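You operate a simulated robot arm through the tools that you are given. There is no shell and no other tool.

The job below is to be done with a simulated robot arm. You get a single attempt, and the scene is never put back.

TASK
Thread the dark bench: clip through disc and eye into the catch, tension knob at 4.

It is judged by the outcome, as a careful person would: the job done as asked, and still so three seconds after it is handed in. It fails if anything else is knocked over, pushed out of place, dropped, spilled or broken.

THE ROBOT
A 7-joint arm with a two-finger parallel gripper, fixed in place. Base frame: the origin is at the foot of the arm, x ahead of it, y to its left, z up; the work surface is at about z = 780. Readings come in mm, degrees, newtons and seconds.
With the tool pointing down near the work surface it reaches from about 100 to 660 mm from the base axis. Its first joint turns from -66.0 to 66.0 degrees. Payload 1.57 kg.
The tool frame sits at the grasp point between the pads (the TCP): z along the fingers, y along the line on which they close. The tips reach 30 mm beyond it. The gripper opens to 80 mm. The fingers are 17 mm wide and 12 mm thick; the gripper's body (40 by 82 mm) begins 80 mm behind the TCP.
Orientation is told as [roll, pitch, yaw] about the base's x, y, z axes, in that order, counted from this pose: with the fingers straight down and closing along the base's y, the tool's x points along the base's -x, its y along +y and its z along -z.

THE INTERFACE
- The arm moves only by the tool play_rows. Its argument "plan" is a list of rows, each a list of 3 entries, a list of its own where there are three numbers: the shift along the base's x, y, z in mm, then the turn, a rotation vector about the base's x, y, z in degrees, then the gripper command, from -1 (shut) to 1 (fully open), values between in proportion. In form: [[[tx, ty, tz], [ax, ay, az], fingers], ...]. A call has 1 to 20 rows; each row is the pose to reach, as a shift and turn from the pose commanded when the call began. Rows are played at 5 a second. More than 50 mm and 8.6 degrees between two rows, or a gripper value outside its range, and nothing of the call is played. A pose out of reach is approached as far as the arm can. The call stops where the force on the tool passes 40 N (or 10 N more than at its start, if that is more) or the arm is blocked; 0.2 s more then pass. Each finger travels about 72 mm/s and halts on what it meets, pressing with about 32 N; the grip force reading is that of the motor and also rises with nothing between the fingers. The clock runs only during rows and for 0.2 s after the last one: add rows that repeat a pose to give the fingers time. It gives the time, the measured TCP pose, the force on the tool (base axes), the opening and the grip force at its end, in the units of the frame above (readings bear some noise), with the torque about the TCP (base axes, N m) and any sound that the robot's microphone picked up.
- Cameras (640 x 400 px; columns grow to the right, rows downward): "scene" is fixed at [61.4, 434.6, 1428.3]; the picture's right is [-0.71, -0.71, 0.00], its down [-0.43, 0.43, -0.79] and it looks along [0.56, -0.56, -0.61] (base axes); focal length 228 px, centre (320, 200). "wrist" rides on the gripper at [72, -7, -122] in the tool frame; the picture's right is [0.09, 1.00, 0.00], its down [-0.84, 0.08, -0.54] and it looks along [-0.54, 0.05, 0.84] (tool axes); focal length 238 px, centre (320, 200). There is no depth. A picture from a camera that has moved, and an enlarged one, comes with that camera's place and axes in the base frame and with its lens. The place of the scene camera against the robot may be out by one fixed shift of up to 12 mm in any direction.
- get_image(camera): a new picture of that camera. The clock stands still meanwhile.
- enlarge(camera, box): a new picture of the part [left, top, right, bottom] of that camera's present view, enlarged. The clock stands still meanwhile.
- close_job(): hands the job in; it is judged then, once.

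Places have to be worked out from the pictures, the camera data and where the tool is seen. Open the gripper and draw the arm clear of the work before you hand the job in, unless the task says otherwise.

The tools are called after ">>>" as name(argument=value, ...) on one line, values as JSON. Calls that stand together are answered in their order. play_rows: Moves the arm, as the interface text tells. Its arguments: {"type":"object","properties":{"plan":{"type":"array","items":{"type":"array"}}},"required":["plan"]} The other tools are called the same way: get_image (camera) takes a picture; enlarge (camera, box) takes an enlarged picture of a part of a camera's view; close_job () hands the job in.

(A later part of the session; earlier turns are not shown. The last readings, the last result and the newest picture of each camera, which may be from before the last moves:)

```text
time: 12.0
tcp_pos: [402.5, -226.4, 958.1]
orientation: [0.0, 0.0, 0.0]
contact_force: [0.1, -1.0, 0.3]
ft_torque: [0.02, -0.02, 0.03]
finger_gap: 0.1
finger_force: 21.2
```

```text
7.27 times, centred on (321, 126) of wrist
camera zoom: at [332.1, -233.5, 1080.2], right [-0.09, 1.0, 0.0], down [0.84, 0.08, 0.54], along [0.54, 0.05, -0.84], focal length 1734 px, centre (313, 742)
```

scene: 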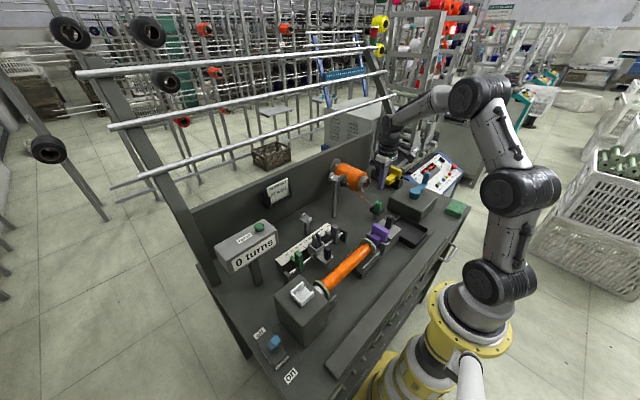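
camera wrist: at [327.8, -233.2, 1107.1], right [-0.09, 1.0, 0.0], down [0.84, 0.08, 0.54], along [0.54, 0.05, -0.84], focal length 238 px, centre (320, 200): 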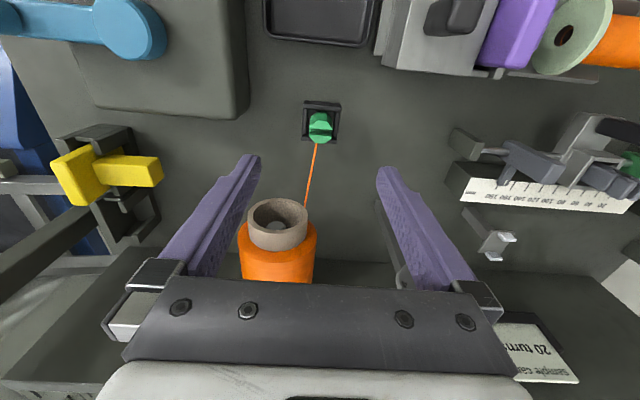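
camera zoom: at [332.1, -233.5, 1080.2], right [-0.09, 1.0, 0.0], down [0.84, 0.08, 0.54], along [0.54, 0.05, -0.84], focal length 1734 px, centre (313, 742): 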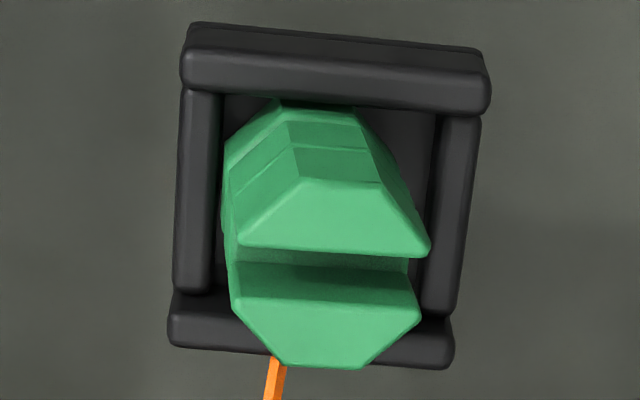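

The clip is still seated upright; my grip was probably too high, on the slotted jaws. I'll reopen, go down about 7 mm lower so the pads bear on the full ring below the slot, and lift in small steps while watching the force.

>>> play_rows(plan=[[[0, 0, 0], [0, 0, 0], 0.5], [[0, 0, 0], [0, 0, 0], 1], [[0, 0, -30], [0, 0, 0], 1], [[0, 0, -60], [0, 0, 0], 1], [[0, 0, -85], [0, 0, 0], 1], [[0, 0, -92], [0, 0, 0], 1], [[0, 0, -96], [0, 0, 0], 1], [[0, 0, -96], [0, 0, 0], 1]])

>>> enlarge(camera="scene", box=[360, 180, 400, 220])

>>> enlarge(camera="wrist", box=[240, 100, 400, 200])

```text
time: 13.8
tcp_pos: [401.9, -226.0, 862.7]
orientation: [-0.1, -0.1, 0.1]
contact_force: [-0.3, 0.5, 0.3]
ft_torque: [0.0, 0.01, 0.01]
finger_gap: 80.2
finger_force: 0.1
```

```text
10.00 times, centred on (380, 200) of scene
camera zoom: at [61.4, 434.6, 1428.3], right [-0.71, -0.71, 0.0], down [-0.43, 0.43, -0.79], along [0.56, -0.56, -0.61], focal length 2278 px, centre (-280, 200)
```

zoom: 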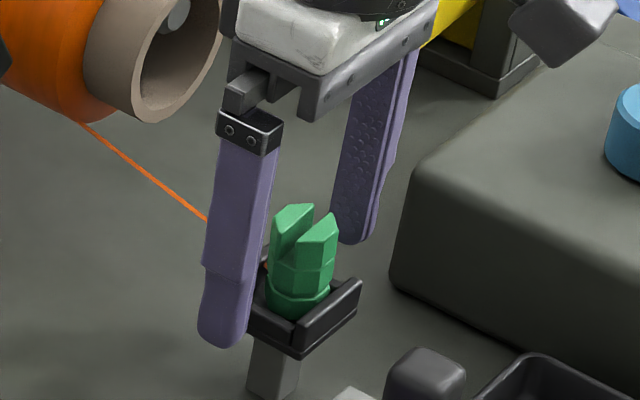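

```text
4.00 times, centred on (320, 150) of wrist
camera zoom: at [332.1, -233.6, 984.9], right [-0.09, 1.0, 0.0], down [0.84, 0.08, 0.54], along [0.54, 0.05, -0.84], focal length 953 px, centre (320, 400)
```

zoom: 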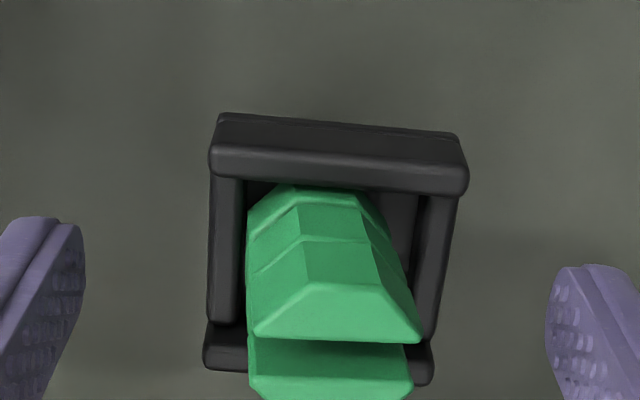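

The tips are just above the walls without contact, and the clip leans slightly. I'll close gently and then make a small test lift.

>>> play_rows(plan=[[[0, 0, 0], [0, 0, 0], 0.3], [[0, 0, 0], [0, 0, 0], -0.2], [[0, 0, 0], [0, 0, 0], -0.6], [[0, 0, 0], [0, 0, 0], -1], [[0, 0, 0], [0, 0, 0], -1], [[0, 0, 0], [0, 0, 0], -1]])

>>> enlarge(camera="scene", box=[360, 180, 400, 220])

>>> enlarge(camera="wrist", box=[270, 130, 370, 200])

```text
time: 15.2
tcp_pos: [403.6, -226.3, 862.6]
orientation: [0.0, 0.0, 0.0]
contact_force: [0.1, -0.3, 0.8]
ft_torque: [-0.01, 0.01, -0.03]
finger_gap: 22.9
finger_force: 31.8
```

```text
10.00 times, centred on (380, 200) of scene
camera zoom: at [61.4, 434.6, 1428.3], right [-0.71, -0.71, 0.0], down [-0.43, 0.43, -0.79], along [0.56, -0.56, -0.61], focal length 2278 px, centre (-280, 200)
```

zoom: 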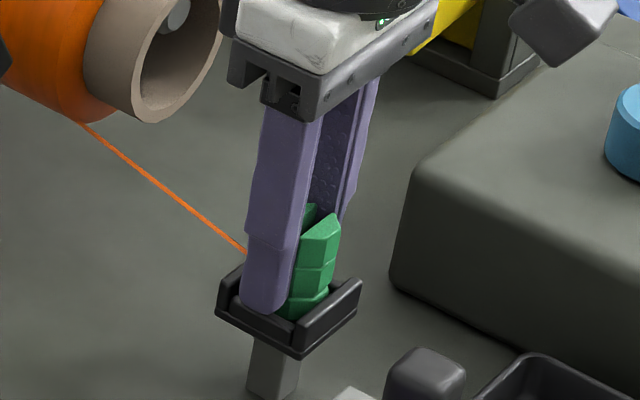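

```text
5.71 times, centred on (320, 165) of wrist
camera zoom: at [332.1, -233.6, 985.2], right [-0.09, 1.0, 0.0], down [0.84, 0.08, 0.54], along [0.54, 0.05, -0.84], focal length 1362 px, centre (320, 400)
```

zoom: 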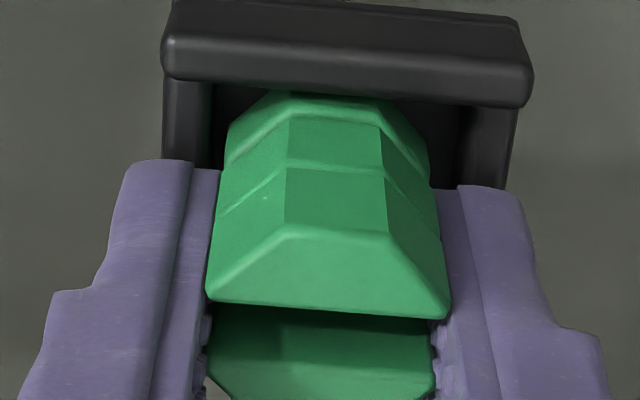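

The grip is aligned (22.9 mm). I'll lift 4 mm to test and read the force.

>>> play_rows(plan=[[[0, 0, 2], [0, 0, 0], -1], [[0, 0, 4], [0, 0, 0], -1]])

>>> enlarge(camera="wrist", box=[270, 130, 370, 200])

```text
time: 15.8
tcp_pos: [402.6, -226.5, 866.0]
orientation: [0.1, 0.0, 0.0]
contact_force: [-0.5, 0.7, -0.3]
ft_torque: [-0.02, -0.03, -0.01]
finger_gap: 22.9
finger_force: 31.4
```

```text
5.71 times, centred on (320, 165) of wrist
camera zoom: at [331.9, -233.8, 988.9], right [-0.09, 1.0, 0.0], down [0.84, 0.08, 0.54], along [0.54, 0.05, -0.84], focal length 1362 px, centre (320, 400)
```

zoom: 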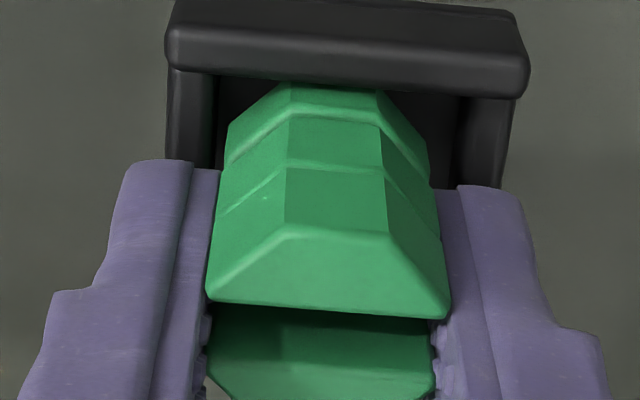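

The clip came up with the gripper at nearly zero force. I'll keep lifting in slow small steps and check.

>>> play_rows(plan=[[[0, 0, 3], [0, 0, 0], -1], [[0, 0, 6], [0, 0, 0], -1], [[0, 0, 9], [0, 0, 0], -1], [[0, 0, 12], [0, 0, 0], -1], [[0, 0, 15], [0, 0, 0], -1], [[0, 0, 18], [0, 0, 0], -1]])

>>> enlarge(camera="wrist", box=[270, 130, 370, 200])

>>> enlarge(camera="scene", box=[360, 180, 400, 220])

```text
time: 17.2
tcp_pos: [402.5, -225.9, 885.6]
orientation: [0.1, 0.0, 0.0]
contact_force: [0.7, -0.2, -1.4]
ft_torque: [0.01, 0.01, 0.0]
finger_gap: 22.8
finger_force: 32.0
```

```text
5.71 times, centred on (320, 165) of wrist
camera zoom: at [330.9, -233.7, 1007.5], right [-0.09, 1.0, 0.0], down [0.84, 0.08, 0.54], along [0.54, 0.05, -0.84], focal length 1362 px, centre (320, 400)
```

zoom: 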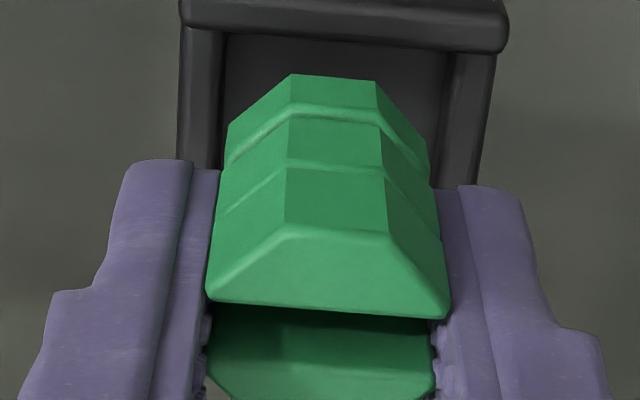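

```text
10.00 times, centred on (380, 200) of scene
camera zoom: at [61.4, 434.6, 1428.3], right [-0.71, -0.71, 0.0], down [-0.43, 0.43, -0.79], along [0.56, -0.56, -0.61], focal length 2278 px, centre (-280, 200)
```

zoom: 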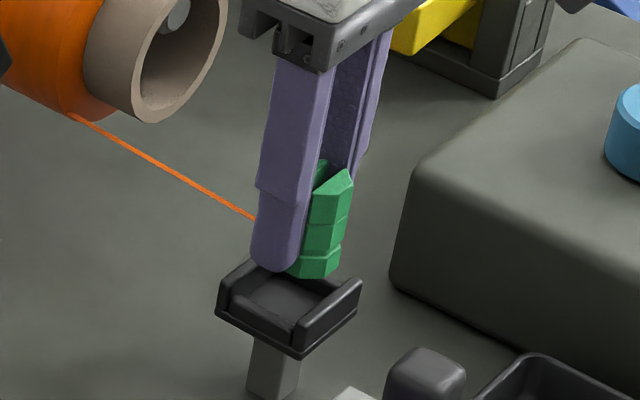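

The clip is out and firmly held, about 40 mm of it below the TCP. I'll raise it gently and move to a spot from which I can measure the disc gate precisely.

>>> play_rows(plan=[[[0, 0, 6], [0, 0, 0], -1], [[0, 0, 16], [0, 0, 0], -1], [[0, 0, 28], [0, 0, 0], -1], [[0, 0, 42], [0, 0, 0], -1], [[0, 0, 56], [0, 0, 0], -1], [[0, 0, 70], [0, 0, 0], -1], [[3, 0, 84], [0, 0, 0], -1], [[8, 3, 98], [0, 0, 0], -1], [[16, 8, 112], [0, 0, 0], -1], [[24, 15, 126], [0, 0, 0], -1], [[32, 22, 140], [0, 0, 0], -1], [[40, 30, 154], [0, 0, 0], -1], [[48, 38, 168], [0, 0, 0], -1], [[56, 45, 180], [0, 0, 0], -1], [[62, 49, 190], [0, 0, 0], -1], [[66, 51, 195], [0, 0, 0], -1], [[66, 51, 195], [0, 0, 0], -1]])

>>> get_image(camera="wrist")

>>> enlarge(camera="scene", box=[320, 120, 400, 200])

```text
time: 20.8
tcp_pos: [470.1, -175.2, 1080.1]
orientation: [0.0, 0.0, -0.1]
contact_force: [0.7, -0.4, -0.4]
ft_torque: [-0.04, 0.01, 0.01]
finger_gap: 22.7
finger_force: 32.2
```

```text
taken
camera wrist: at [397.8, -182.3, 1200.5], right [-0.09, 1.0, 0.0], down [0.84, 0.08, 0.54], along [0.54, 0.05, -0.84], focal length 238 px, centre (320, 200)
```

wrist: 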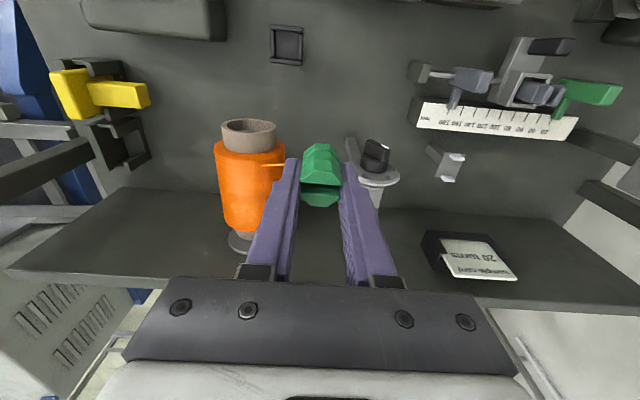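

```text
5.00 times, centred on (360, 160) of scene
camera zoom: at [61.4, 434.6, 1428.3], right [-0.71, -0.71, 0.0], down [-0.43, 0.43, -0.79], along [0.56, -0.56, -0.61], focal length 1139 px, centre (120, 400)
```

zoom: 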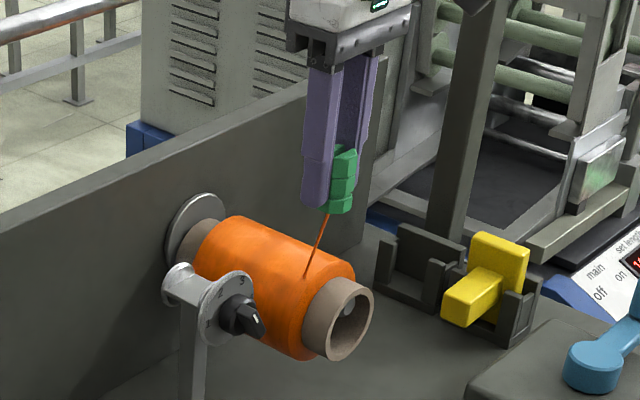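

The thread runs from the top of the spool to the clip at x≈525. I'll move out to x≈528, still before the disc at y≈-175, so the disc gate comes into clear view.

>>> play_rows(plan=[[[6, 0, 0], [0, 0, 0], -1], [[16, 0, 0], [0, 0, 0], -1], [[28, 0, 0], [0, 0, 0], -1], [[40, 0, 0], [0, 0, 0], -1], [[51, 0, 0], [0, 0, 0], -1], [[57, 0, 0], [0, 0, 0], -1], [[59, 0, 0], [0, 0, 0], -1], [[59, 0, 0], [0, 0, 0], -1]])

>>> get_image(camera="wrist")

>>> enlarge(camera="wrist", box=[330, 90, 430, 190])

>>> enlarge(camera="scene", box=[320, 120, 400, 200])

```text
time: 22.6
tcp_pos: [527.3, -174.5, 1081.1]
orientation: [-0.1, 0.1, 0.1]
contact_force: [1.4, -0.1, 0.4]
ft_torque: [-0.01, 0.02, -0.02]
finger_gap: 22.8
finger_force: 31.7
```

```text
taken
camera wrist: at [456.7, -182.7, 1203.3], right [-0.09, 1.0, 0.0], down [0.84, 0.08, 0.54], along [0.54, 0.05, -0.84], focal length 238 px, centre (320, 200)
```

wrist: 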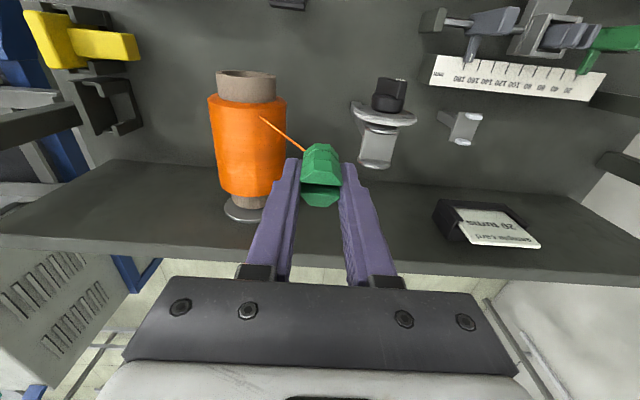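

```text
4.00 times, centred on (380, 140) of wrist
camera zoom: at [456.7, -182.7, 1203.3], right [-0.09, 1.0, 0.0], down [0.84, 0.08, 0.54], along [0.54, 0.05, -0.84], focal length 953 px, centre (80, 440)
```

zoom: 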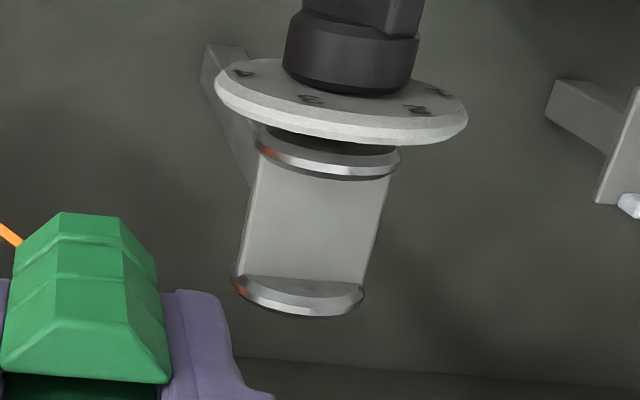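

```text
5.00 times, centred on (360, 160) of scene
camera zoom: at [61.4, 434.6, 1428.3], right [-0.71, -0.71, 0.0], down [-0.43, 0.43, -0.79], along [0.56, -0.56, -0.61], focal length 1139 px, centre (120, 400)
```

zoom: 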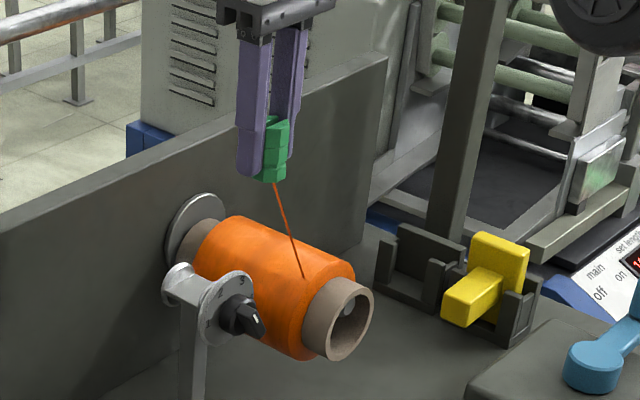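

The disc gate runs x≈520–548 (middle 534), with its plate top at ≈974 and disc tops at ≈984. The clip sits about 4 mm toward -x from the TCP with its bottom ≈36 mm below. I'll line up at x=538, lower to z=1022 and check before passing.

>>> play_rows(plan=[[[4, 0, -6], [0, 0, 0], -1], [[8, 0, -18], [0, 0, 0], -1], [[10, 0, -32], [0, 0, 0], -1], [[10, 0, -46], [0, 0, 0], -1], [[10, 0, -54], [0, 0, 0], -1], [[10, 0, -57], [0, 0, 0], -1], [[10, 0, -57], [0, 0, 0], -1]])

>>> enlarge(camera="wrist", box=[270, 90, 430, 190])

>>> enlarge(camera="scene", box=[325, 130, 389, 194])

```text
time: 24.2
tcp_pos: [536.9, -175.7, 1023.5]
orientation: [0.0, 0.0, 0.0]
contact_force: [0.3, 0.9, -0.6]
ft_torque: [-0.02, -0.03, -0.02]
finger_gap: 22.6
finger_force: 32.2
```

```text
4.00 times, centred on (350, 140) of wrist
camera zoom: at [466.7, -182.2, 1144.9], right [-0.09, 1.0, 0.0], down [0.84, 0.08, 0.54], along [0.54, 0.05, -0.84], focal length 953 px, centre (200, 440)
```

zoom: 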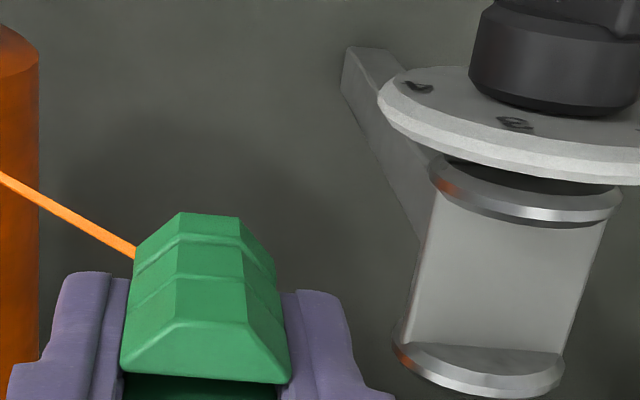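

```text
6.25 times, centred on (357, 162) of scene
camera zoom: at [61.4, 434.6, 1428.3], right [-0.71, -0.71, 0.0], down [-0.43, 0.43, -0.79], along [0.56, -0.56, -0.61], focal length 1424 px, centre (89, 438)
```

zoom: 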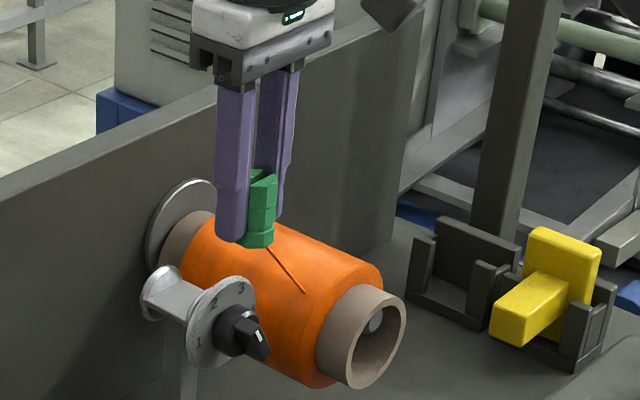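

The alignment holds: the gap is x≈520–547.5 and the clip is centred at ≈534 with its bottom just above the disc tops. I'll pass the clip slowly in +y across the gate.

>>> play_rows(plan=[[[0, 4, 0], [0, 0, 0], -1], [[0, 10, 0], [0, 0, 0], -1], [[0, 17, 0], [0, 0, 0], -1], [[0, 24, 0], [0, 0, 0], -1], [[0, 31, 0], [0, 0, 0], -1], [[0, 38, 0], [0, 0, 0], -1], [[0, 45, 0], [0, 0, 0], -1], [[0, 52, 0], [0, 0, 0], -1], [[0, 60, 0], [0, 0, 0], -1], [[0, 68, 0], [0, 0, 0], -1], [[0, 76, 0], [0, 0, 0], -1], [[0, 84, 0], [0, 0, 0], -1], [[0, 93, 0], [0, 0, 0], -1], [[0, 102, 0], [0, 0, 0], -1], [[0, 111, 0], [0, 0, 0], -1], [[0, 120, 0], [0, 0, 0], -1], [[0, 125, 0], [0, 0, 0], -1], [[0, 125, 0], [0, 0, 0], -1]])

>>> get_image(camera="wrist")

>>> enlarge(camera="scene", box=[310, 140, 374, 204])

```text
time: 28.0
tcp_pos: [537.0, -49.7, 1023.0]
orientation: [0.0, 0.0, 0.0]
contact_force: [-0.9, -0.3, -1.0]
ft_torque: [0.0, 0.0, 0.0]
finger_gap: 22.8
finger_force: 31.6
```

```text
taken
camera wrist: at [466.6, -57.1, 1144.8], right [-0.09, 1.0, 0.0], down [0.84, 0.08, 0.54], along [0.54, 0.05, -0.84], focal length 238 px, centre (320, 200)
```

wrist: 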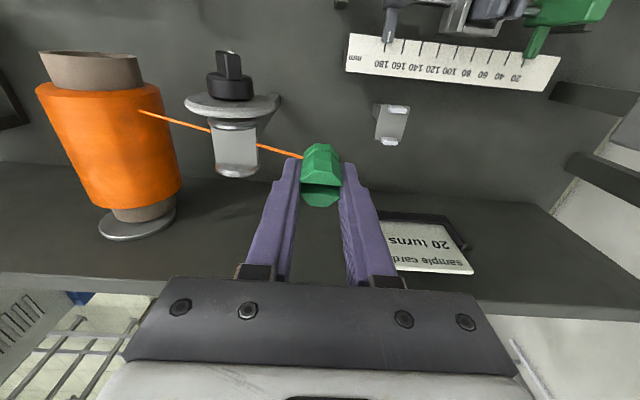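

```text
6.25 times, centred on (342, 172) of scene
camera zoom: at [61.4, 434.6, 1428.3], right [-0.71, -0.71, 0.0], down [-0.43, 0.43, -0.79], along [0.56, -0.56, -0.61], focal length 1424 px, centre (182, 375)
```

zoom: 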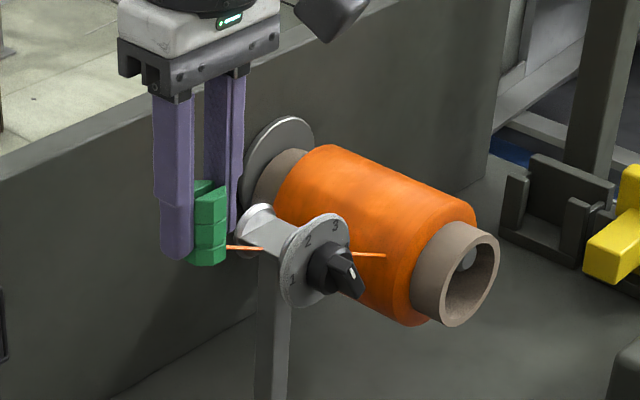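

The clip passed without contact. I'll look closely at how the thread runs at the disc.

>>> enlarge(camera="wrist", box=[180, 90, 320, 190])

>>> enlarge(camera="scene", box=[325, 165, 365, 195])

>>> enlarge(camera="wrist", box=[350, 85, 430, 155])

```text
4.00 times, centred on (250, 140) of wrist
camera zoom: at [466.6, -57.1, 1144.8], right [-0.09, 1.0, 0.0], down [0.84, 0.08, 0.54], along [0.54, 0.05, -0.84], focal length 953 px, centre (600, 440)
```

zoom: 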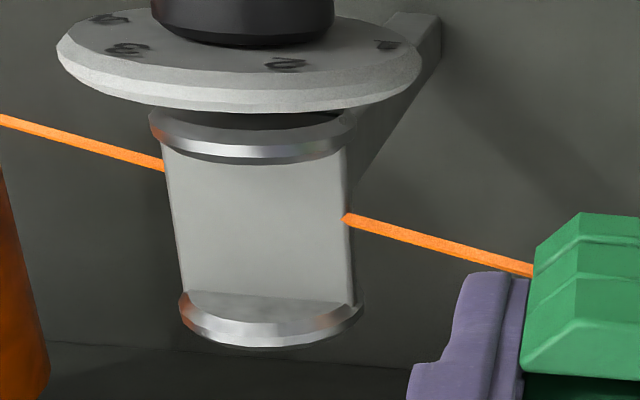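

```text
13.33 times, centred on (345, 180) of scene
camera zoom: at [61.4, 434.6, 1428.3], right [-0.71, -0.71, 0.0], down [-0.43, 0.43, -0.79], along [0.56, -0.56, -0.61], focal length 3037 px, centre (-13, 467)
```

zoom: 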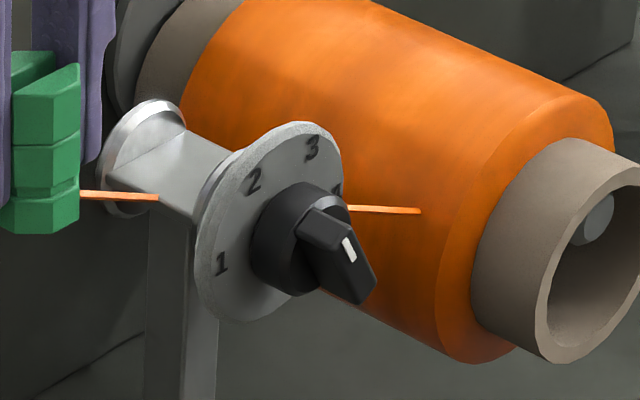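

```text
5.71 times, centred on (390, 120) of wrist
camera zoom: at [466.6, -57.1, 1144.8], right [-0.09, 1.0, 0.0], down [0.84, 0.08, 0.54], along [0.54, 0.05, -0.84], focal length 1362 px, centre (-80, 657)
```

zoom: 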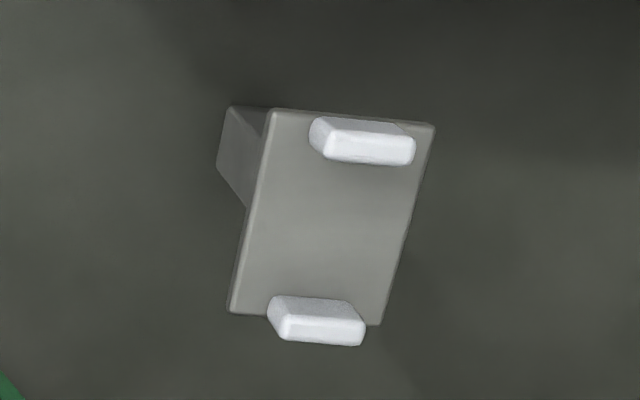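

Two-view measurements now put the plate top at z≈970, with the discs at x≈519.4–549 and their tops at ≈982. The thread is drawn as a straight line sinking through the plate, so the gate hasn't caught it. I'll go back the same way and pass again with the clip truly between the discs.

>>> play_rows(plan=[[[0, -6, 3], [0, 0, 0], -1], [[0, -16, 6], [0, 0, 0], -1], [[0, -28, 8], [0, 0, 0], -1], [[0, -40, 8], [0, 0, 0], -1], [[0, -52, 8], [0, 0, 0], -1], [[0, -64, 8], [0, 0, 0], -1], [[0, -76, 8], [0, 0, 0], -1], [[0, -88, 8], [0, 0, 0], -1], [[0, -100, 8], [0, 0, 0], -1], [[0, -112, 6], [0, 0, 0], -1], [[0, -120, 2], [0, 0, 0], -1], [[0, -125, -4], [0, 0, 0], -1], [[0, -125, -10], [0, 0, 0], -1], [[0, -125, -13], [0, 0, 0], -1], [[0, -125, -13], [0, 0, 0], -1]])

>>> enlarge(camera="wrist", box=[270, 90, 430, 190])

>>> enlarge(camera="scene", box=[325, 140, 373, 188])

```text
time: 31.2
tcp_pos: [537.2, -174.2, 1008.4]
orientation: [0.0, 0.0, 0.0]
contact_force: [0.5, 0.4, 0.4]
ft_torque: [-0.01, -0.03, 0.0]
finger_gap: 22.8
finger_force: 31.8
```

```text
4.00 times, centred on (350, 140) of wrist
camera zoom: at [467.0, -182.3, 1131.6], right [-0.09, 1.0, 0.0], down [0.84, 0.08, 0.54], along [0.54, 0.05, -0.84], focal length 953 px, centre (200, 440)
```

zoom: 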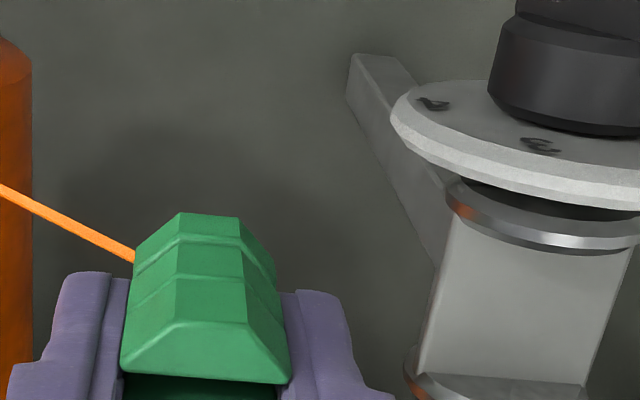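

```text
8.33 times, centred on (349, 164) of scene
camera zoom: at [61.4, 434.6, 1428.3], right [-0.71, -0.71, 0.0], down [-0.43, 0.43, -0.79], along [0.56, -0.56, -0.61], focal length 1898 px, centre (78, 500)
```

zoom: 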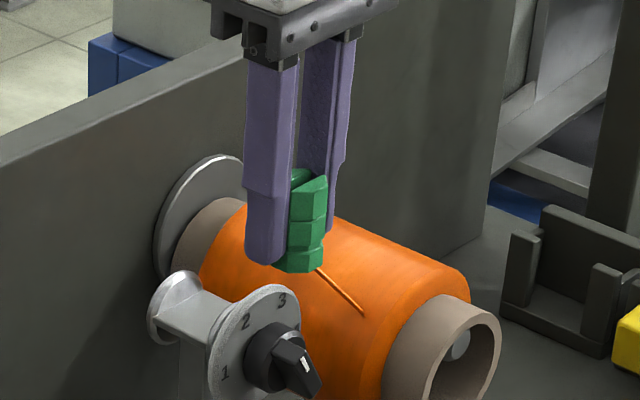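

Nothing has shifted. Now I'll make the low pass, first half, stopping in the middle of the gate to check clearances.

>>> play_rows(plan=[[[-0.5, 3, 0], [0, 0, 0], -1], [[-0.5, 8, 0], [0, 0, 0], -1], [[-0.5, 13, 0], [0, 0, 0], -1], [[-0.5, 18, 0], [0, 0, 0], -1], [[-0.5, 23, 0], [0, 0, 0], -1], [[-0.5, 28, 0], [0, 0, 0], -1], [[-0.5, 33, 0], [0, 0, 0], -1], [[-0.5, 38, 0], [0, 0, 0], -1], [[-0.5, 43, 0], [0, 0, 0], -1], [[-0.5, 48, 0], [0, 0, 0], -1], [[-0.5, 53, 0], [0, 0, 0], -1], [[-0.5, 57, 0], [0, 0, 0], -1], [[-0.5, 57, 0], [0, 0, 0], -1]])

>>> enlarge(camera="wrist", box=[240, 90, 400, 190])

>>> enlarge(camera="scene", box=[325, 150, 365, 190])

```text
time: 34.0
tcp_pos: [537.2, -118.5, 1011.5]
orientation: [-0.1, 0.0, 0.0]
contact_force: [0.2, -0.2, -0.7]
ft_torque: [-0.02, 0.02, -0.04]
finger_gap: 23.0
finger_force: 32.2
```

```text
4.00 times, centred on (320, 140) of wrist
camera zoom: at [466.5, -125.5, 1132.7], right [-0.09, 1.0, 0.0], down [0.84, 0.08, 0.54], along [0.54, 0.05, -0.84], focal length 953 px, centre (320, 440)
```

zoom: 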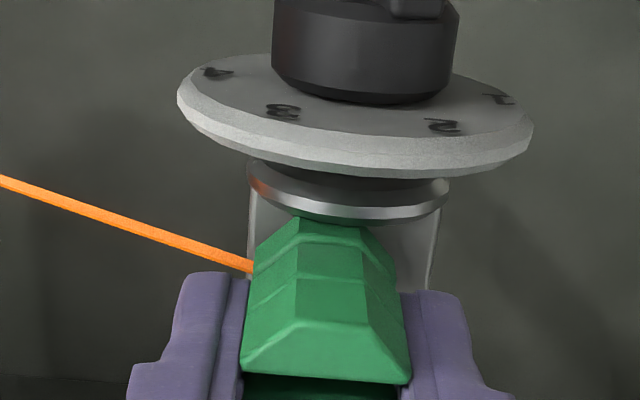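

```text
10.00 times, centred on (345, 170) of scene
camera zoom: at [61.4, 434.6, 1428.3], right [-0.71, -0.71, 0.0], down [-0.43, 0.43, -0.79], along [0.56, -0.56, -0.61], focal length 2278 px, centre (70, 500)
```

zoom: 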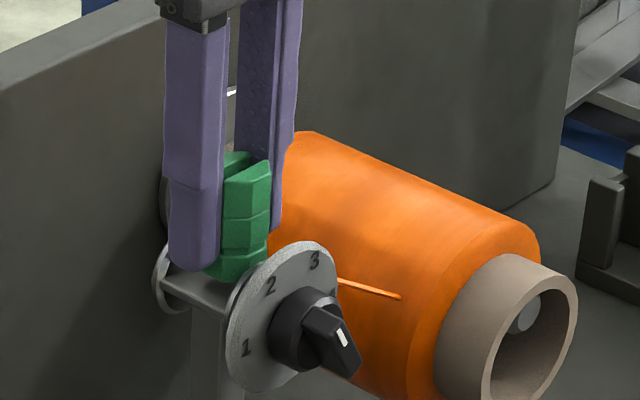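

The clip is between the discs, clear of everything, with no force. I'll carry on through to the +y side.

>>> play_rows(plan=[[[0, 3, 0], [0, 0, 0], -1], [[0, 8, 0], [0, 0, 0], -1], [[0, 13, 0], [0, 0, 0], -1], [[0, 18, 0], [0, 0, 0], -1], [[0, 24, 0], [0, 0, 0], -1], [[0, 30, 0], [0, 0, 0], -1], [[0, 36, 0], [0, 0, 0], -1], [[0, 42, 0], [0, 0, 0], -1], [[0, 49, 0], [0, 0, 0], -1], [[0, 56, 0], [0, 0, 0], -1], [[0, 63, 0], [0, 0, 0], -1], [[0, 68, 0], [0, 0, 0], -1], [[0, 68, 0], [0, 0, 0], -1]])

>>> enlarge(camera="wrist", box=[180, 90, 340, 190])

>>> enlarge(camera="scene", box=[320, 160, 360, 200])

```text
time: 36.8
tcp_pos: [537.4, -50.3, 1009.1]
orientation: [0.0, 0.0, 0.0]
contact_force: [0.0, -0.5, 0.1]
ft_torque: [0.01, 0.01, -0.01]
finger_gap: 22.7
finger_force: 32.3
```

```text
4.00 times, centred on (260, 140) of wrist
camera zoom: at [466.1, -57.6, 1131.6], right [-0.09, 1.0, 0.0], down [0.84, 0.08, 0.54], along [0.54, 0.05, -0.84], focal length 953 px, centre (560, 440)
```

zoom: 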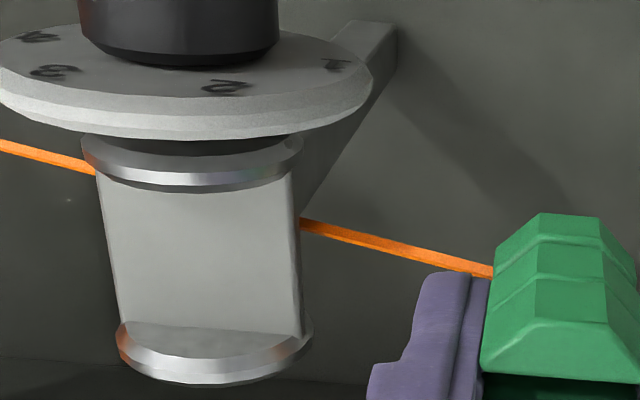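

```text
10.00 times, centred on (340, 180) of scene
camera zoom: at [61.4, 434.6, 1428.3], right [-0.71, -0.71, 0.0], down [-0.43, 0.43, -0.79], along [0.56, -0.56, -0.61], focal length 2278 px, centre (120, 400)
```

zoom: 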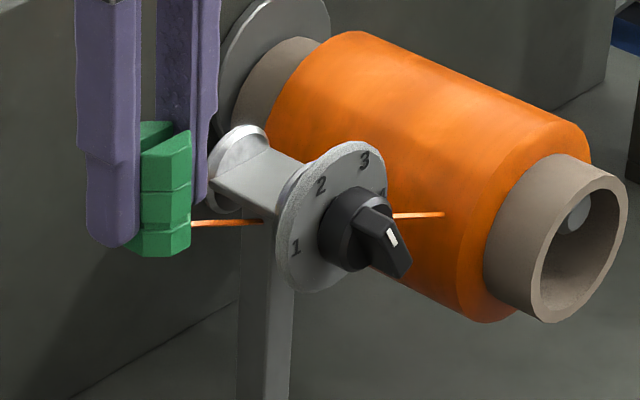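

The thread may now bend slightly at the plate, so I'll zoom in finely to see whether the gate has caught it.

>>> enlarge(camera="wrist", box=[120, 90, 320, 190])

>>> enlarge(camera="wrist", box=[195, 115, 275, 165])

>>> enlarge(camera="scene", box=[330, 172, 354, 190])

```text
3.20 times, centred on (220, 140) of wrist
camera zoom: at [466.1, -57.6, 1131.6], right [-0.09, 1.0, 0.0], down [0.84, 0.08, 0.54], along [0.54, 0.05, -0.84], focal length 763 px, centre (640, 392)
```

zoom: 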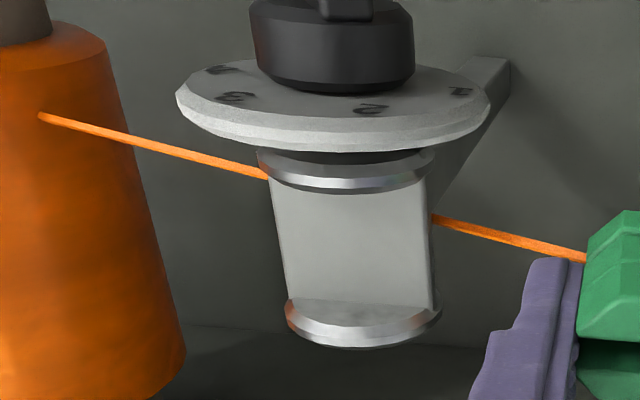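

```text
8.00 times, centred on (235, 140) of wrist
camera zoom: at [466.1, -57.6, 1131.6], right [-0.09, 1.0, 0.0], down [0.84, 0.08, 0.54], along [0.54, 0.05, -0.84], focal length 1907 px, centre (1000, 680)
```

zoom: 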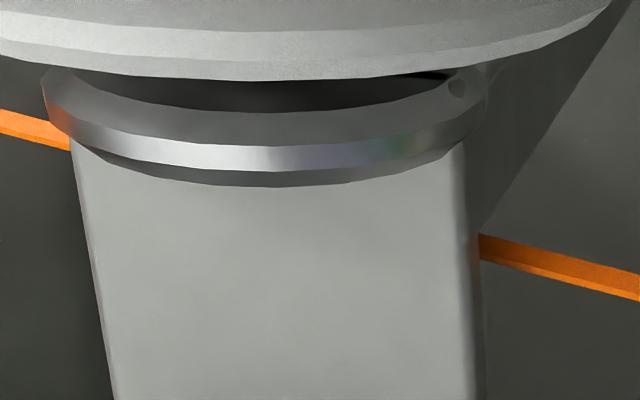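

```text
16.00 times, centred on (342, 181) of scene
camera zoom: at [61.4, 434.6, 1428.3], right [-0.71, -0.71, 0.0], down [-0.43, 0.43, -0.79], along [0.56, -0.56, -0.61], focal length 3644 px, centre (-32, 504)
```

zoom: 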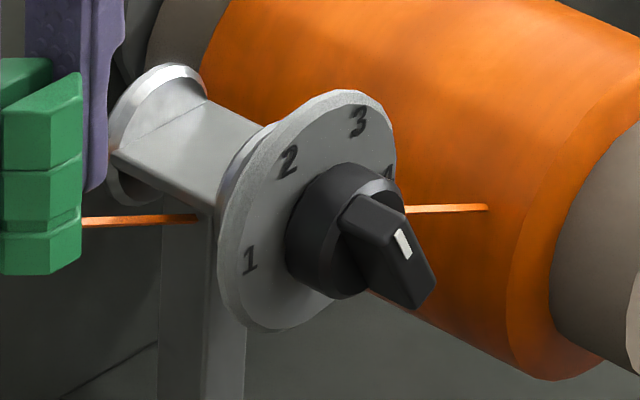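

The thread is still drawn straight from the spool's centre and dips under the plate's top. I'll raise the clip so the thread line lifts above the disc tops, then lower it slowly so the line settles down between the discs.

>>> play_rows(plan=[[[0, 0, 4], [0, 0, 0], -1], [[0, 0, 12], [0, 0, 0], -1], [[0, 0, 22], [0, 0, 0], -1], [[0, 0, 32], [0, 0, 0], -1], [[0, 0, 42], [0, 0, 0], -1], [[0, 0, 50], [0, 0, 0], -1], [[0, 0, 53], [0, 0, 0], -1], [[0, 0, 53], [0, 0, 0], -1]])

>>> enlarge(camera="wrist", box=[120, 80, 320, 190])

>>> enlarge(camera="scene", box=[315, 145, 375, 195])

```text
time: 38.6
tcp_pos: [536.3, -49.9, 1062.4]
orientation: [-0.1, 0.0, 0.0]
contact_force: [0.6, 0.6, -0.9]
ft_torque: [0.0, -0.02, 0.0]
finger_gap: 22.8
finger_force: 31.7
```

```text
3.20 times, centred on (220, 135) of wrist
camera zoom: at [465.8, -57.5, 1184.9], right [-0.09, 1.0, 0.0], down [0.84, 0.08, 0.54], along [0.54, 0.05, -0.84], focal length 763 px, centre (640, 408)
```

zoom: 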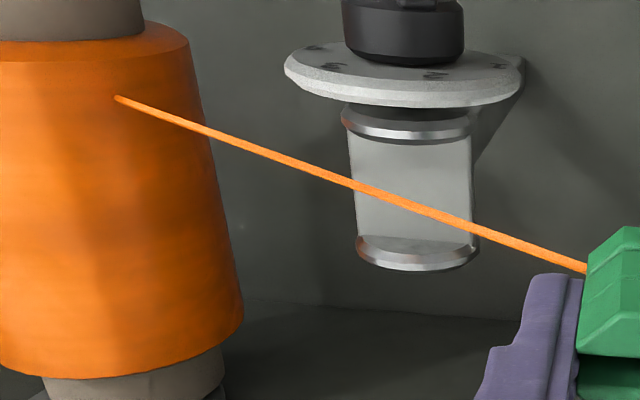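

```text
8.00 times, centred on (345, 170) of scene
camera zoom: at [61.4, 434.6, 1428.3], right [-0.71, -0.71, 0.0], down [-0.43, 0.43, -0.79], along [0.56, -0.56, -0.61], focal length 1822 px, centre (120, 440)
```

zoom: 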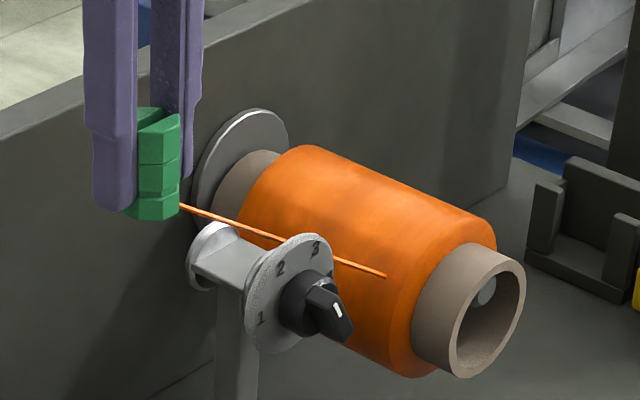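

The thread now runs visibly above the plate, between the discs. I'll lower the clip slowly with pauses so the thread can settle into the gate.

>>> play_rows(plan=[[[0, 0, -3], [0, 0, 0], -1], [[0, 0, -7], [0, 0, 0], -1], [[0, 0, -11], [0, 0, 0], -1], [[0, 0, -15], [0, 0, 0], -1], [[0, 0, -18], [0, 0, 0], -1], [[0, 0, -21], [0, 0, 0], -1], [[0, 0, -24], [0, 0, 0], -1], [[0, 0, -27], [0, 0, 0], -1], [[0, 0, -30], [0, 0, 0], -1], [[0, 0, -34], [0, 0, 0], -1], [[0, 0, -40], [0, 0, 0], -1], [[0, 0, -46], [0, 0, 0], -1], [[0, 0, -53], [0, 0, 0], -1], [[0, 0, -60], [0, 0, 0], -1], [[0, 0, -65], [0, 0, 0], -1], [[0, 0, -65], [0, 0, 0], -1]])

>>> enlarge(camera="wrist", box=[120, 80, 320, 190])

>>> enlarge(camera="scene", box=[315, 155, 375, 205])

```text
time: 42.0
tcp_pos: [536.0, -50.0, 996.8]
orientation: [0.0, 0.0, 0.0]
contact_force: [-0.3, -0.3, 0.0]
ft_torque: [0.01, 0.02, -0.02]
finger_gap: 22.6
finger_force: 31.9
```

```text
3.20 times, centred on (220, 135) of wrist
camera zoom: at [465.5, -58.2, 1120.2], right [-0.09, 1.0, 0.0], down [0.84, 0.08, 0.54], along [0.54, 0.05, -0.84], focal length 763 px, centre (640, 408)
```

zoom: 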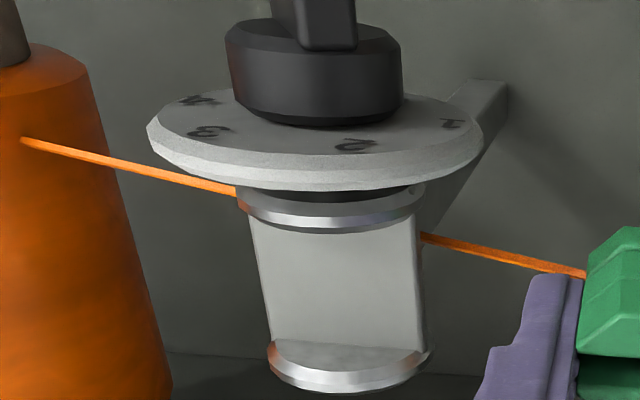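

```text
8.00 times, centred on (345, 180) of scene
camera zoom: at [61.4, 434.6, 1428.3], right [-0.71, -0.71, 0.0], down [-0.43, 0.43, -0.79], along [0.56, -0.56, -0.61], focal length 1822 px, centre (120, 360)
```

zoom: 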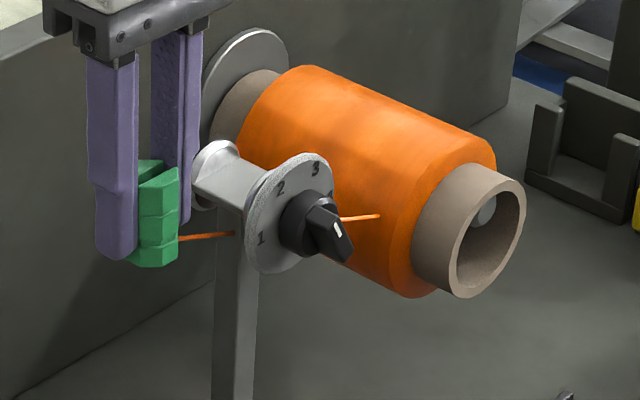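

The drawn thread still doesn't bend, so the gate may only count when the clip's thread point passes below the disc tops. I'll go back over the top and repeat the pass lower, feeling for the plate first.

>>> play_rows(plan=[[[0, 0, 6], [0, 0, 0], -1], [[0, 0, 18], [0, 0, 0], -1], [[0, -4, 32], [0, 0, 0], -1], [[0, -14, 38], [0, 0, 0], -1], [[0, -26, 40], [0, 0, 0], -1], [[0, -38, 40], [0, 0, 0], -1], [[0, -50, 40], [0, 0, 0], -1], [[0, -62, 40], [0, 0, 0], -1], [[0, -74, 40], [0, 0, 0], -1], [[0, -86, 40], [0, 0, 0], -1], [[0, -98, 40], [0, 0, 0], -1], [[0, -110, 40], [0, 0, 0], -1], [[0, -120, 36], [0, 0, 0], -1], [[0, -125, 28], [0, 0, 0], -1], [[0, -125, 20], [0, 0, 0], -1], [[0, -125, 14], [0, 0, 0], -1], [[0, -125, 12], [0, 0, 0], -1], [[0, -125, 12], [0, 0, 0], -1]])

>>> play_rows(plan=[[[0, 4, 0], [0, 0, 0], -1], [[0, 10, 0], [0, 0, 0], -1], [[0, 16, 0], [0, 0, 0], -1], [[0, 22, 0], [0, 0, 0], -1], [[0, 28, 0], [0, 0, 0], -1], [[0, 34, 0], [0, 0, 0], -1], [[0, 40, 0], [0, 0, 0], -1], [[0, 46, 0], [0, 0, 0], -1], [[0, 52, 0], [0, 0, 0], -1], [[0, 57, 0], [0, 0, 0], -1], [[0, 57, 0], [0, 0, 0], -1]])

>>> play_rows(plan=[[[0, 0, -1], [0, 0, 0], -1], [[0, 0, -1.5], [0, 0, 0], -1], [[0, 0, -2], [0, 0, 0], -1], [[0, 0, -2], [0, 0, 0], -1]])

```text
time: 45.8
tcp_pos: [537.4, -176.6, 1010.3]
orientation: [-0.1, 0.0, -0.1]
contact_force: [-0.4, -0.2, -0.9]
ft_torque: [-0.01, -0.01, -0.02]
finger_gap: 22.9
finger_force: 32.3
```

```text
time: 48.2
tcp_pos: [536.2, -119.0, 1010.4]
orientation: [0.0, -0.1, 0.0]
contact_force: [3.6, -1.1, 0.5]
ft_torque: [-0.03, -0.13, -0.02]
finger_gap: 22.8
finger_force: 31.7
```

```text
time: 49.2
tcp_pos: [537.0, -118.8, 1007.8]
orientation: [0.0, -0.2, 0.0]
contact_force: [3.2, 1.0, 2.3]
ft_torque: [0.06, -0.07, -0.02]
finger_gap: 23.3
finger_force: 32.2
```

There's a light +x contact (3 N), so the clip is brushing the front disc. I'll look and then shift slightly in +x.

>>> enlarge(camera="wrist", box=[260, 100, 380, 190])

>>> enlarge(camera="scene", box=[330, 160, 360, 190])

```text
4.44 times, centred on (320, 145) of wrist
camera zoom: at [465.6, -126.1, 1130.1], right [-0.09, 1.0, 0.0], down [0.84, 0.08, 0.54], along [0.54, 0.05, -0.84], focal length 1059 px, centre (320, 444)
```

zoom: 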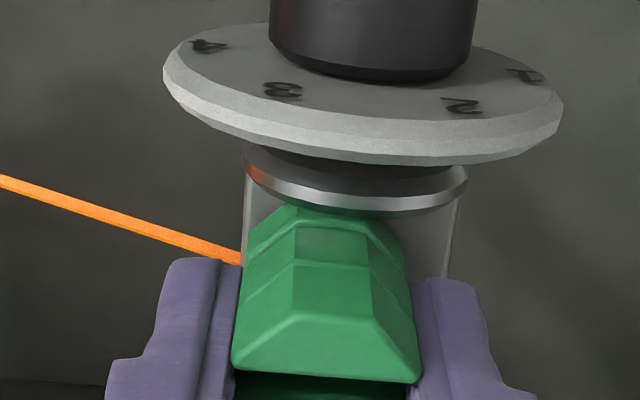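

```text
13.33 times, centred on (345, 175) of scene
camera zoom: at [61.5, 434.6, 1428.2], right [-0.71, -0.71, 0.0], down [-0.43, 0.43, -0.79], along [0.56, -0.56, -0.61], focal length 3037 px, centre (-13, 533)
```

zoom: 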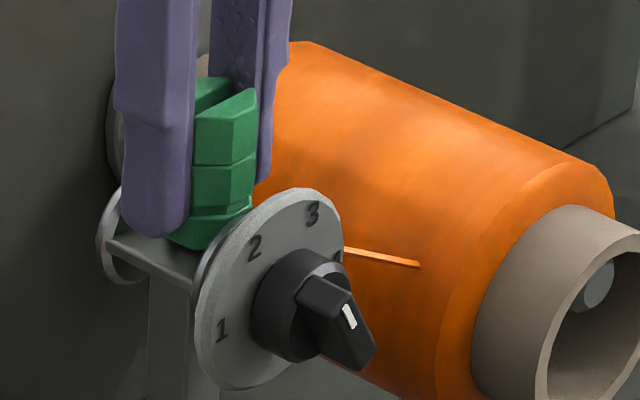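

I'll shift +1.5 mm in x to free it, then probe down in half-millimetre steps for the plate.

>>> play_rows(plan=[[[0.8, 0, 0.5], [0, 0, 0], -1], [[1.5, 0, 0.5], [0, 0, 0], -1], [[1.5, 0, 0], [0, 0, 0], -1], [[1.5, 0, 0], [0, 0, 0], -1]])

>>> play_rows(plan=[[[0, 0, -0.5], [0, 0, 0], -1], [[0, 0, -1], [0, 0, 0], -1], [[0, 0, -1], [0, 0, 0], -1]])

>>> play_rows(plan=[[[0, 0, -0.5], [0, 0, 0], -1], [[0, 0, -1], [0, 0, 0], -1], [[0, 0, -1], [0, 0, 0], -1]])

```text
time: 50.2
tcp_pos: [538.5, -118.8, 1008.2]
orientation: [0.0, 0.1, 0.0]
contact_force: [-3.5, 0.3, -1.3]
ft_torque: [-0.03, 0.08, 0.02]
finger_gap: 22.6
finger_force: 31.7
```

```text
time: 51.0
tcp_pos: [538.4, -118.9, 1007.6]
orientation: [0.0, -0.1, 0.0]
contact_force: [1.2, -0.7, 0.5]
ft_torque: [-0.05, -0.02, 0.04]
finger_gap: 23.1
finger_force: 31.7
```

```text
time: 51.8
tcp_pos: [539.1, -118.0, 1006.2]
orientation: [-0.1, -0.1, 0.0]
contact_force: [-0.1, 0.1, 2.4]
ft_torque: [0.02, -0.03, 0.01]
finger_gap: 22.9
finger_force: 31.7
```

I'll continue probing down gently.

>>> play_rows(plan=[[[0, 0, -0.5], [0, 0, 0], -1], [[0, 0, -1], [0, 0, 0], -1], [[0, 0, -1], [0, 0, 0], -1]])

>>> play_rows(plan=[[[0, 0, -0.5], [0, 0, 0], -1], [[0, 0, -1], [0, 0, 0], -1], [[0, 0, -1], [0, 0, 0], -1]])

>>> enlarge(camera="scene", box=[330, 160, 360, 190])

```text
time: 52.6
tcp_pos: [537.6, -118.1, 1004.7]
orientation: [0.0, -0.1, 0.0]
contact_force: [-1.5, 0.3, 4.9]
ft_torque: [-0.01, 0.04, -0.03]
finger_gap: 22.6
finger_force: 31.8
```

```text
time: 53.4
tcp_pos: [539.1, -119.0, 1004.9]
orientation: [0.0, -0.2, 0.0]
contact_force: [-1.4, 1.9, 13.9]
ft_torque: [0.05, 0.1, -0.03]
finger_gap: 22.5
finger_force: 31.9
```

```text
13.33 times, centred on (345, 175) of scene
camera zoom: at [61.1, 434.7, 1428.2], right [-0.71, -0.71, 0.0], down [-0.43, 0.43, -0.8], along [0.56, -0.56, -0.61], focal length 3037 px, centre (-13, 533)
```

zoom: 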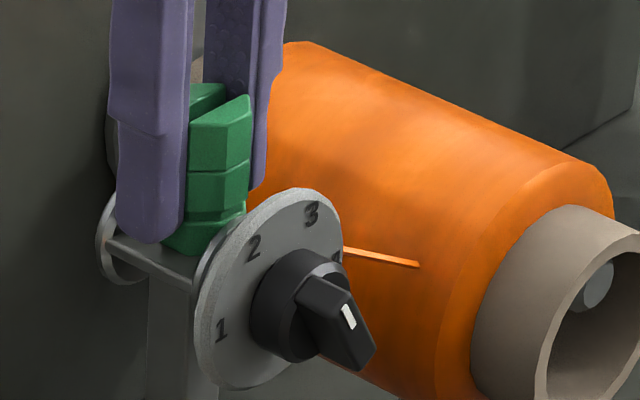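

The clip's bottom meets the plate at TCP z≈1005. I'll raise 1.2 mm off the plate, step back a little in -y, then slide all the way through to +y.

>>> play_rows(plan=[[[0, 0, 1.5], [0, 0, 0], -1], [[0, 0, 3], [0, 0, 0], -1], [[0, -5, 3], [0, 0, 0], -1], [[0, -12, 3], [0, 0, 0], -1], [[0, -20, 3], [0, 0, 0], -1], [[0, -28, 3], [0, 0, 0], -1], [[0, -32, 3], [0, 0, 0], -1], [[0, -28, 3], [0, 0, 0], -1], [[0, -22, 3], [0, 0, 0], -1], [[0, -16, 3], [0, 0, 0], -1], [[0, -10, 3], [0, 0, 0], -1], [[0, -5, 3], [0, 0, 0], -1], [[0, 0, 3], [0, 0, 0], -1], [[0, 5, 3], [0, 0, 0], -1], [[0, 10, 3], [0, 0, 0], -1], [[0, 15, 3], [0, 0, 0], -1], [[0, 20, 3], [0, 0, 0], -1], [[0, 25, 3], [0, 0, 0], -1], [[0, 30, 3], [0, 0, 0], -1], [[0, 32, 3], [0, 0, 0], -1]])

>>> enlarge(camera="wrist", box=[180, 80, 340, 190])

>>> enlarge(camera="scene", box=[320, 160, 360, 190])

```text
time: 57.6
tcp_pos: [537.4, -85.4, 1006.8]
orientation: [-0.1, 0.1, 0.0]
contact_force: [-0.3, -0.3, -0.4]
ft_torque: [0.04, -0.01, -0.02]
finger_gap: 22.7
finger_force: 32.1
```

```text
3.64 times, centred on (260, 135) of wrist
camera zoom: at [467.2, -93.9, 1129.3], right [-0.09, 1.0, 0.0], down [0.84, 0.08, 0.54], along [0.54, 0.05, -0.84], focal length 867 px, centre (538, 436)
```

zoom: 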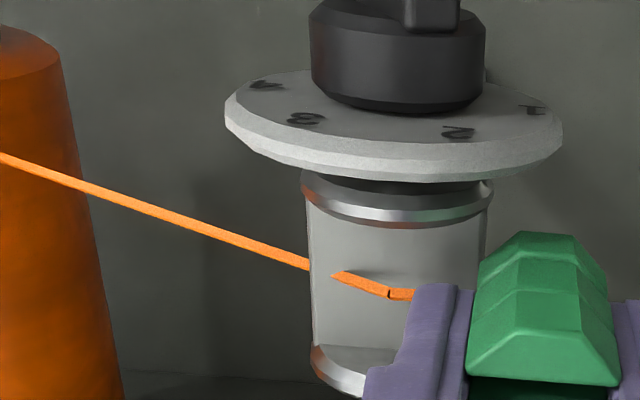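

```text
13.33 times, centred on (340, 175) of scene
camera zoom: at [61.4, 434.6, 1428.3], right [-0.71, -0.71, 0.0], down [-0.43, 0.43, -0.79], along [0.56, -0.56, -0.61], focal length 3037 px, centre (53, 533)
```

zoom: 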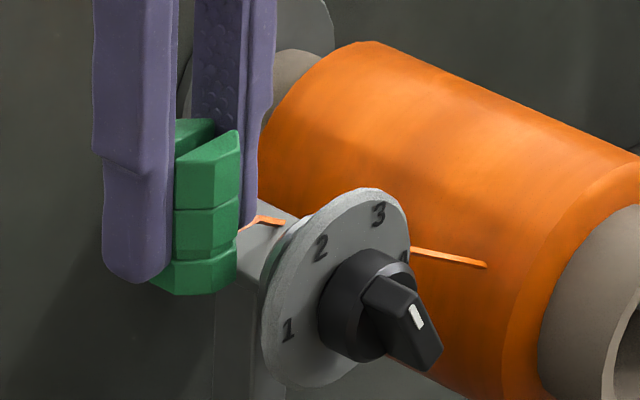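

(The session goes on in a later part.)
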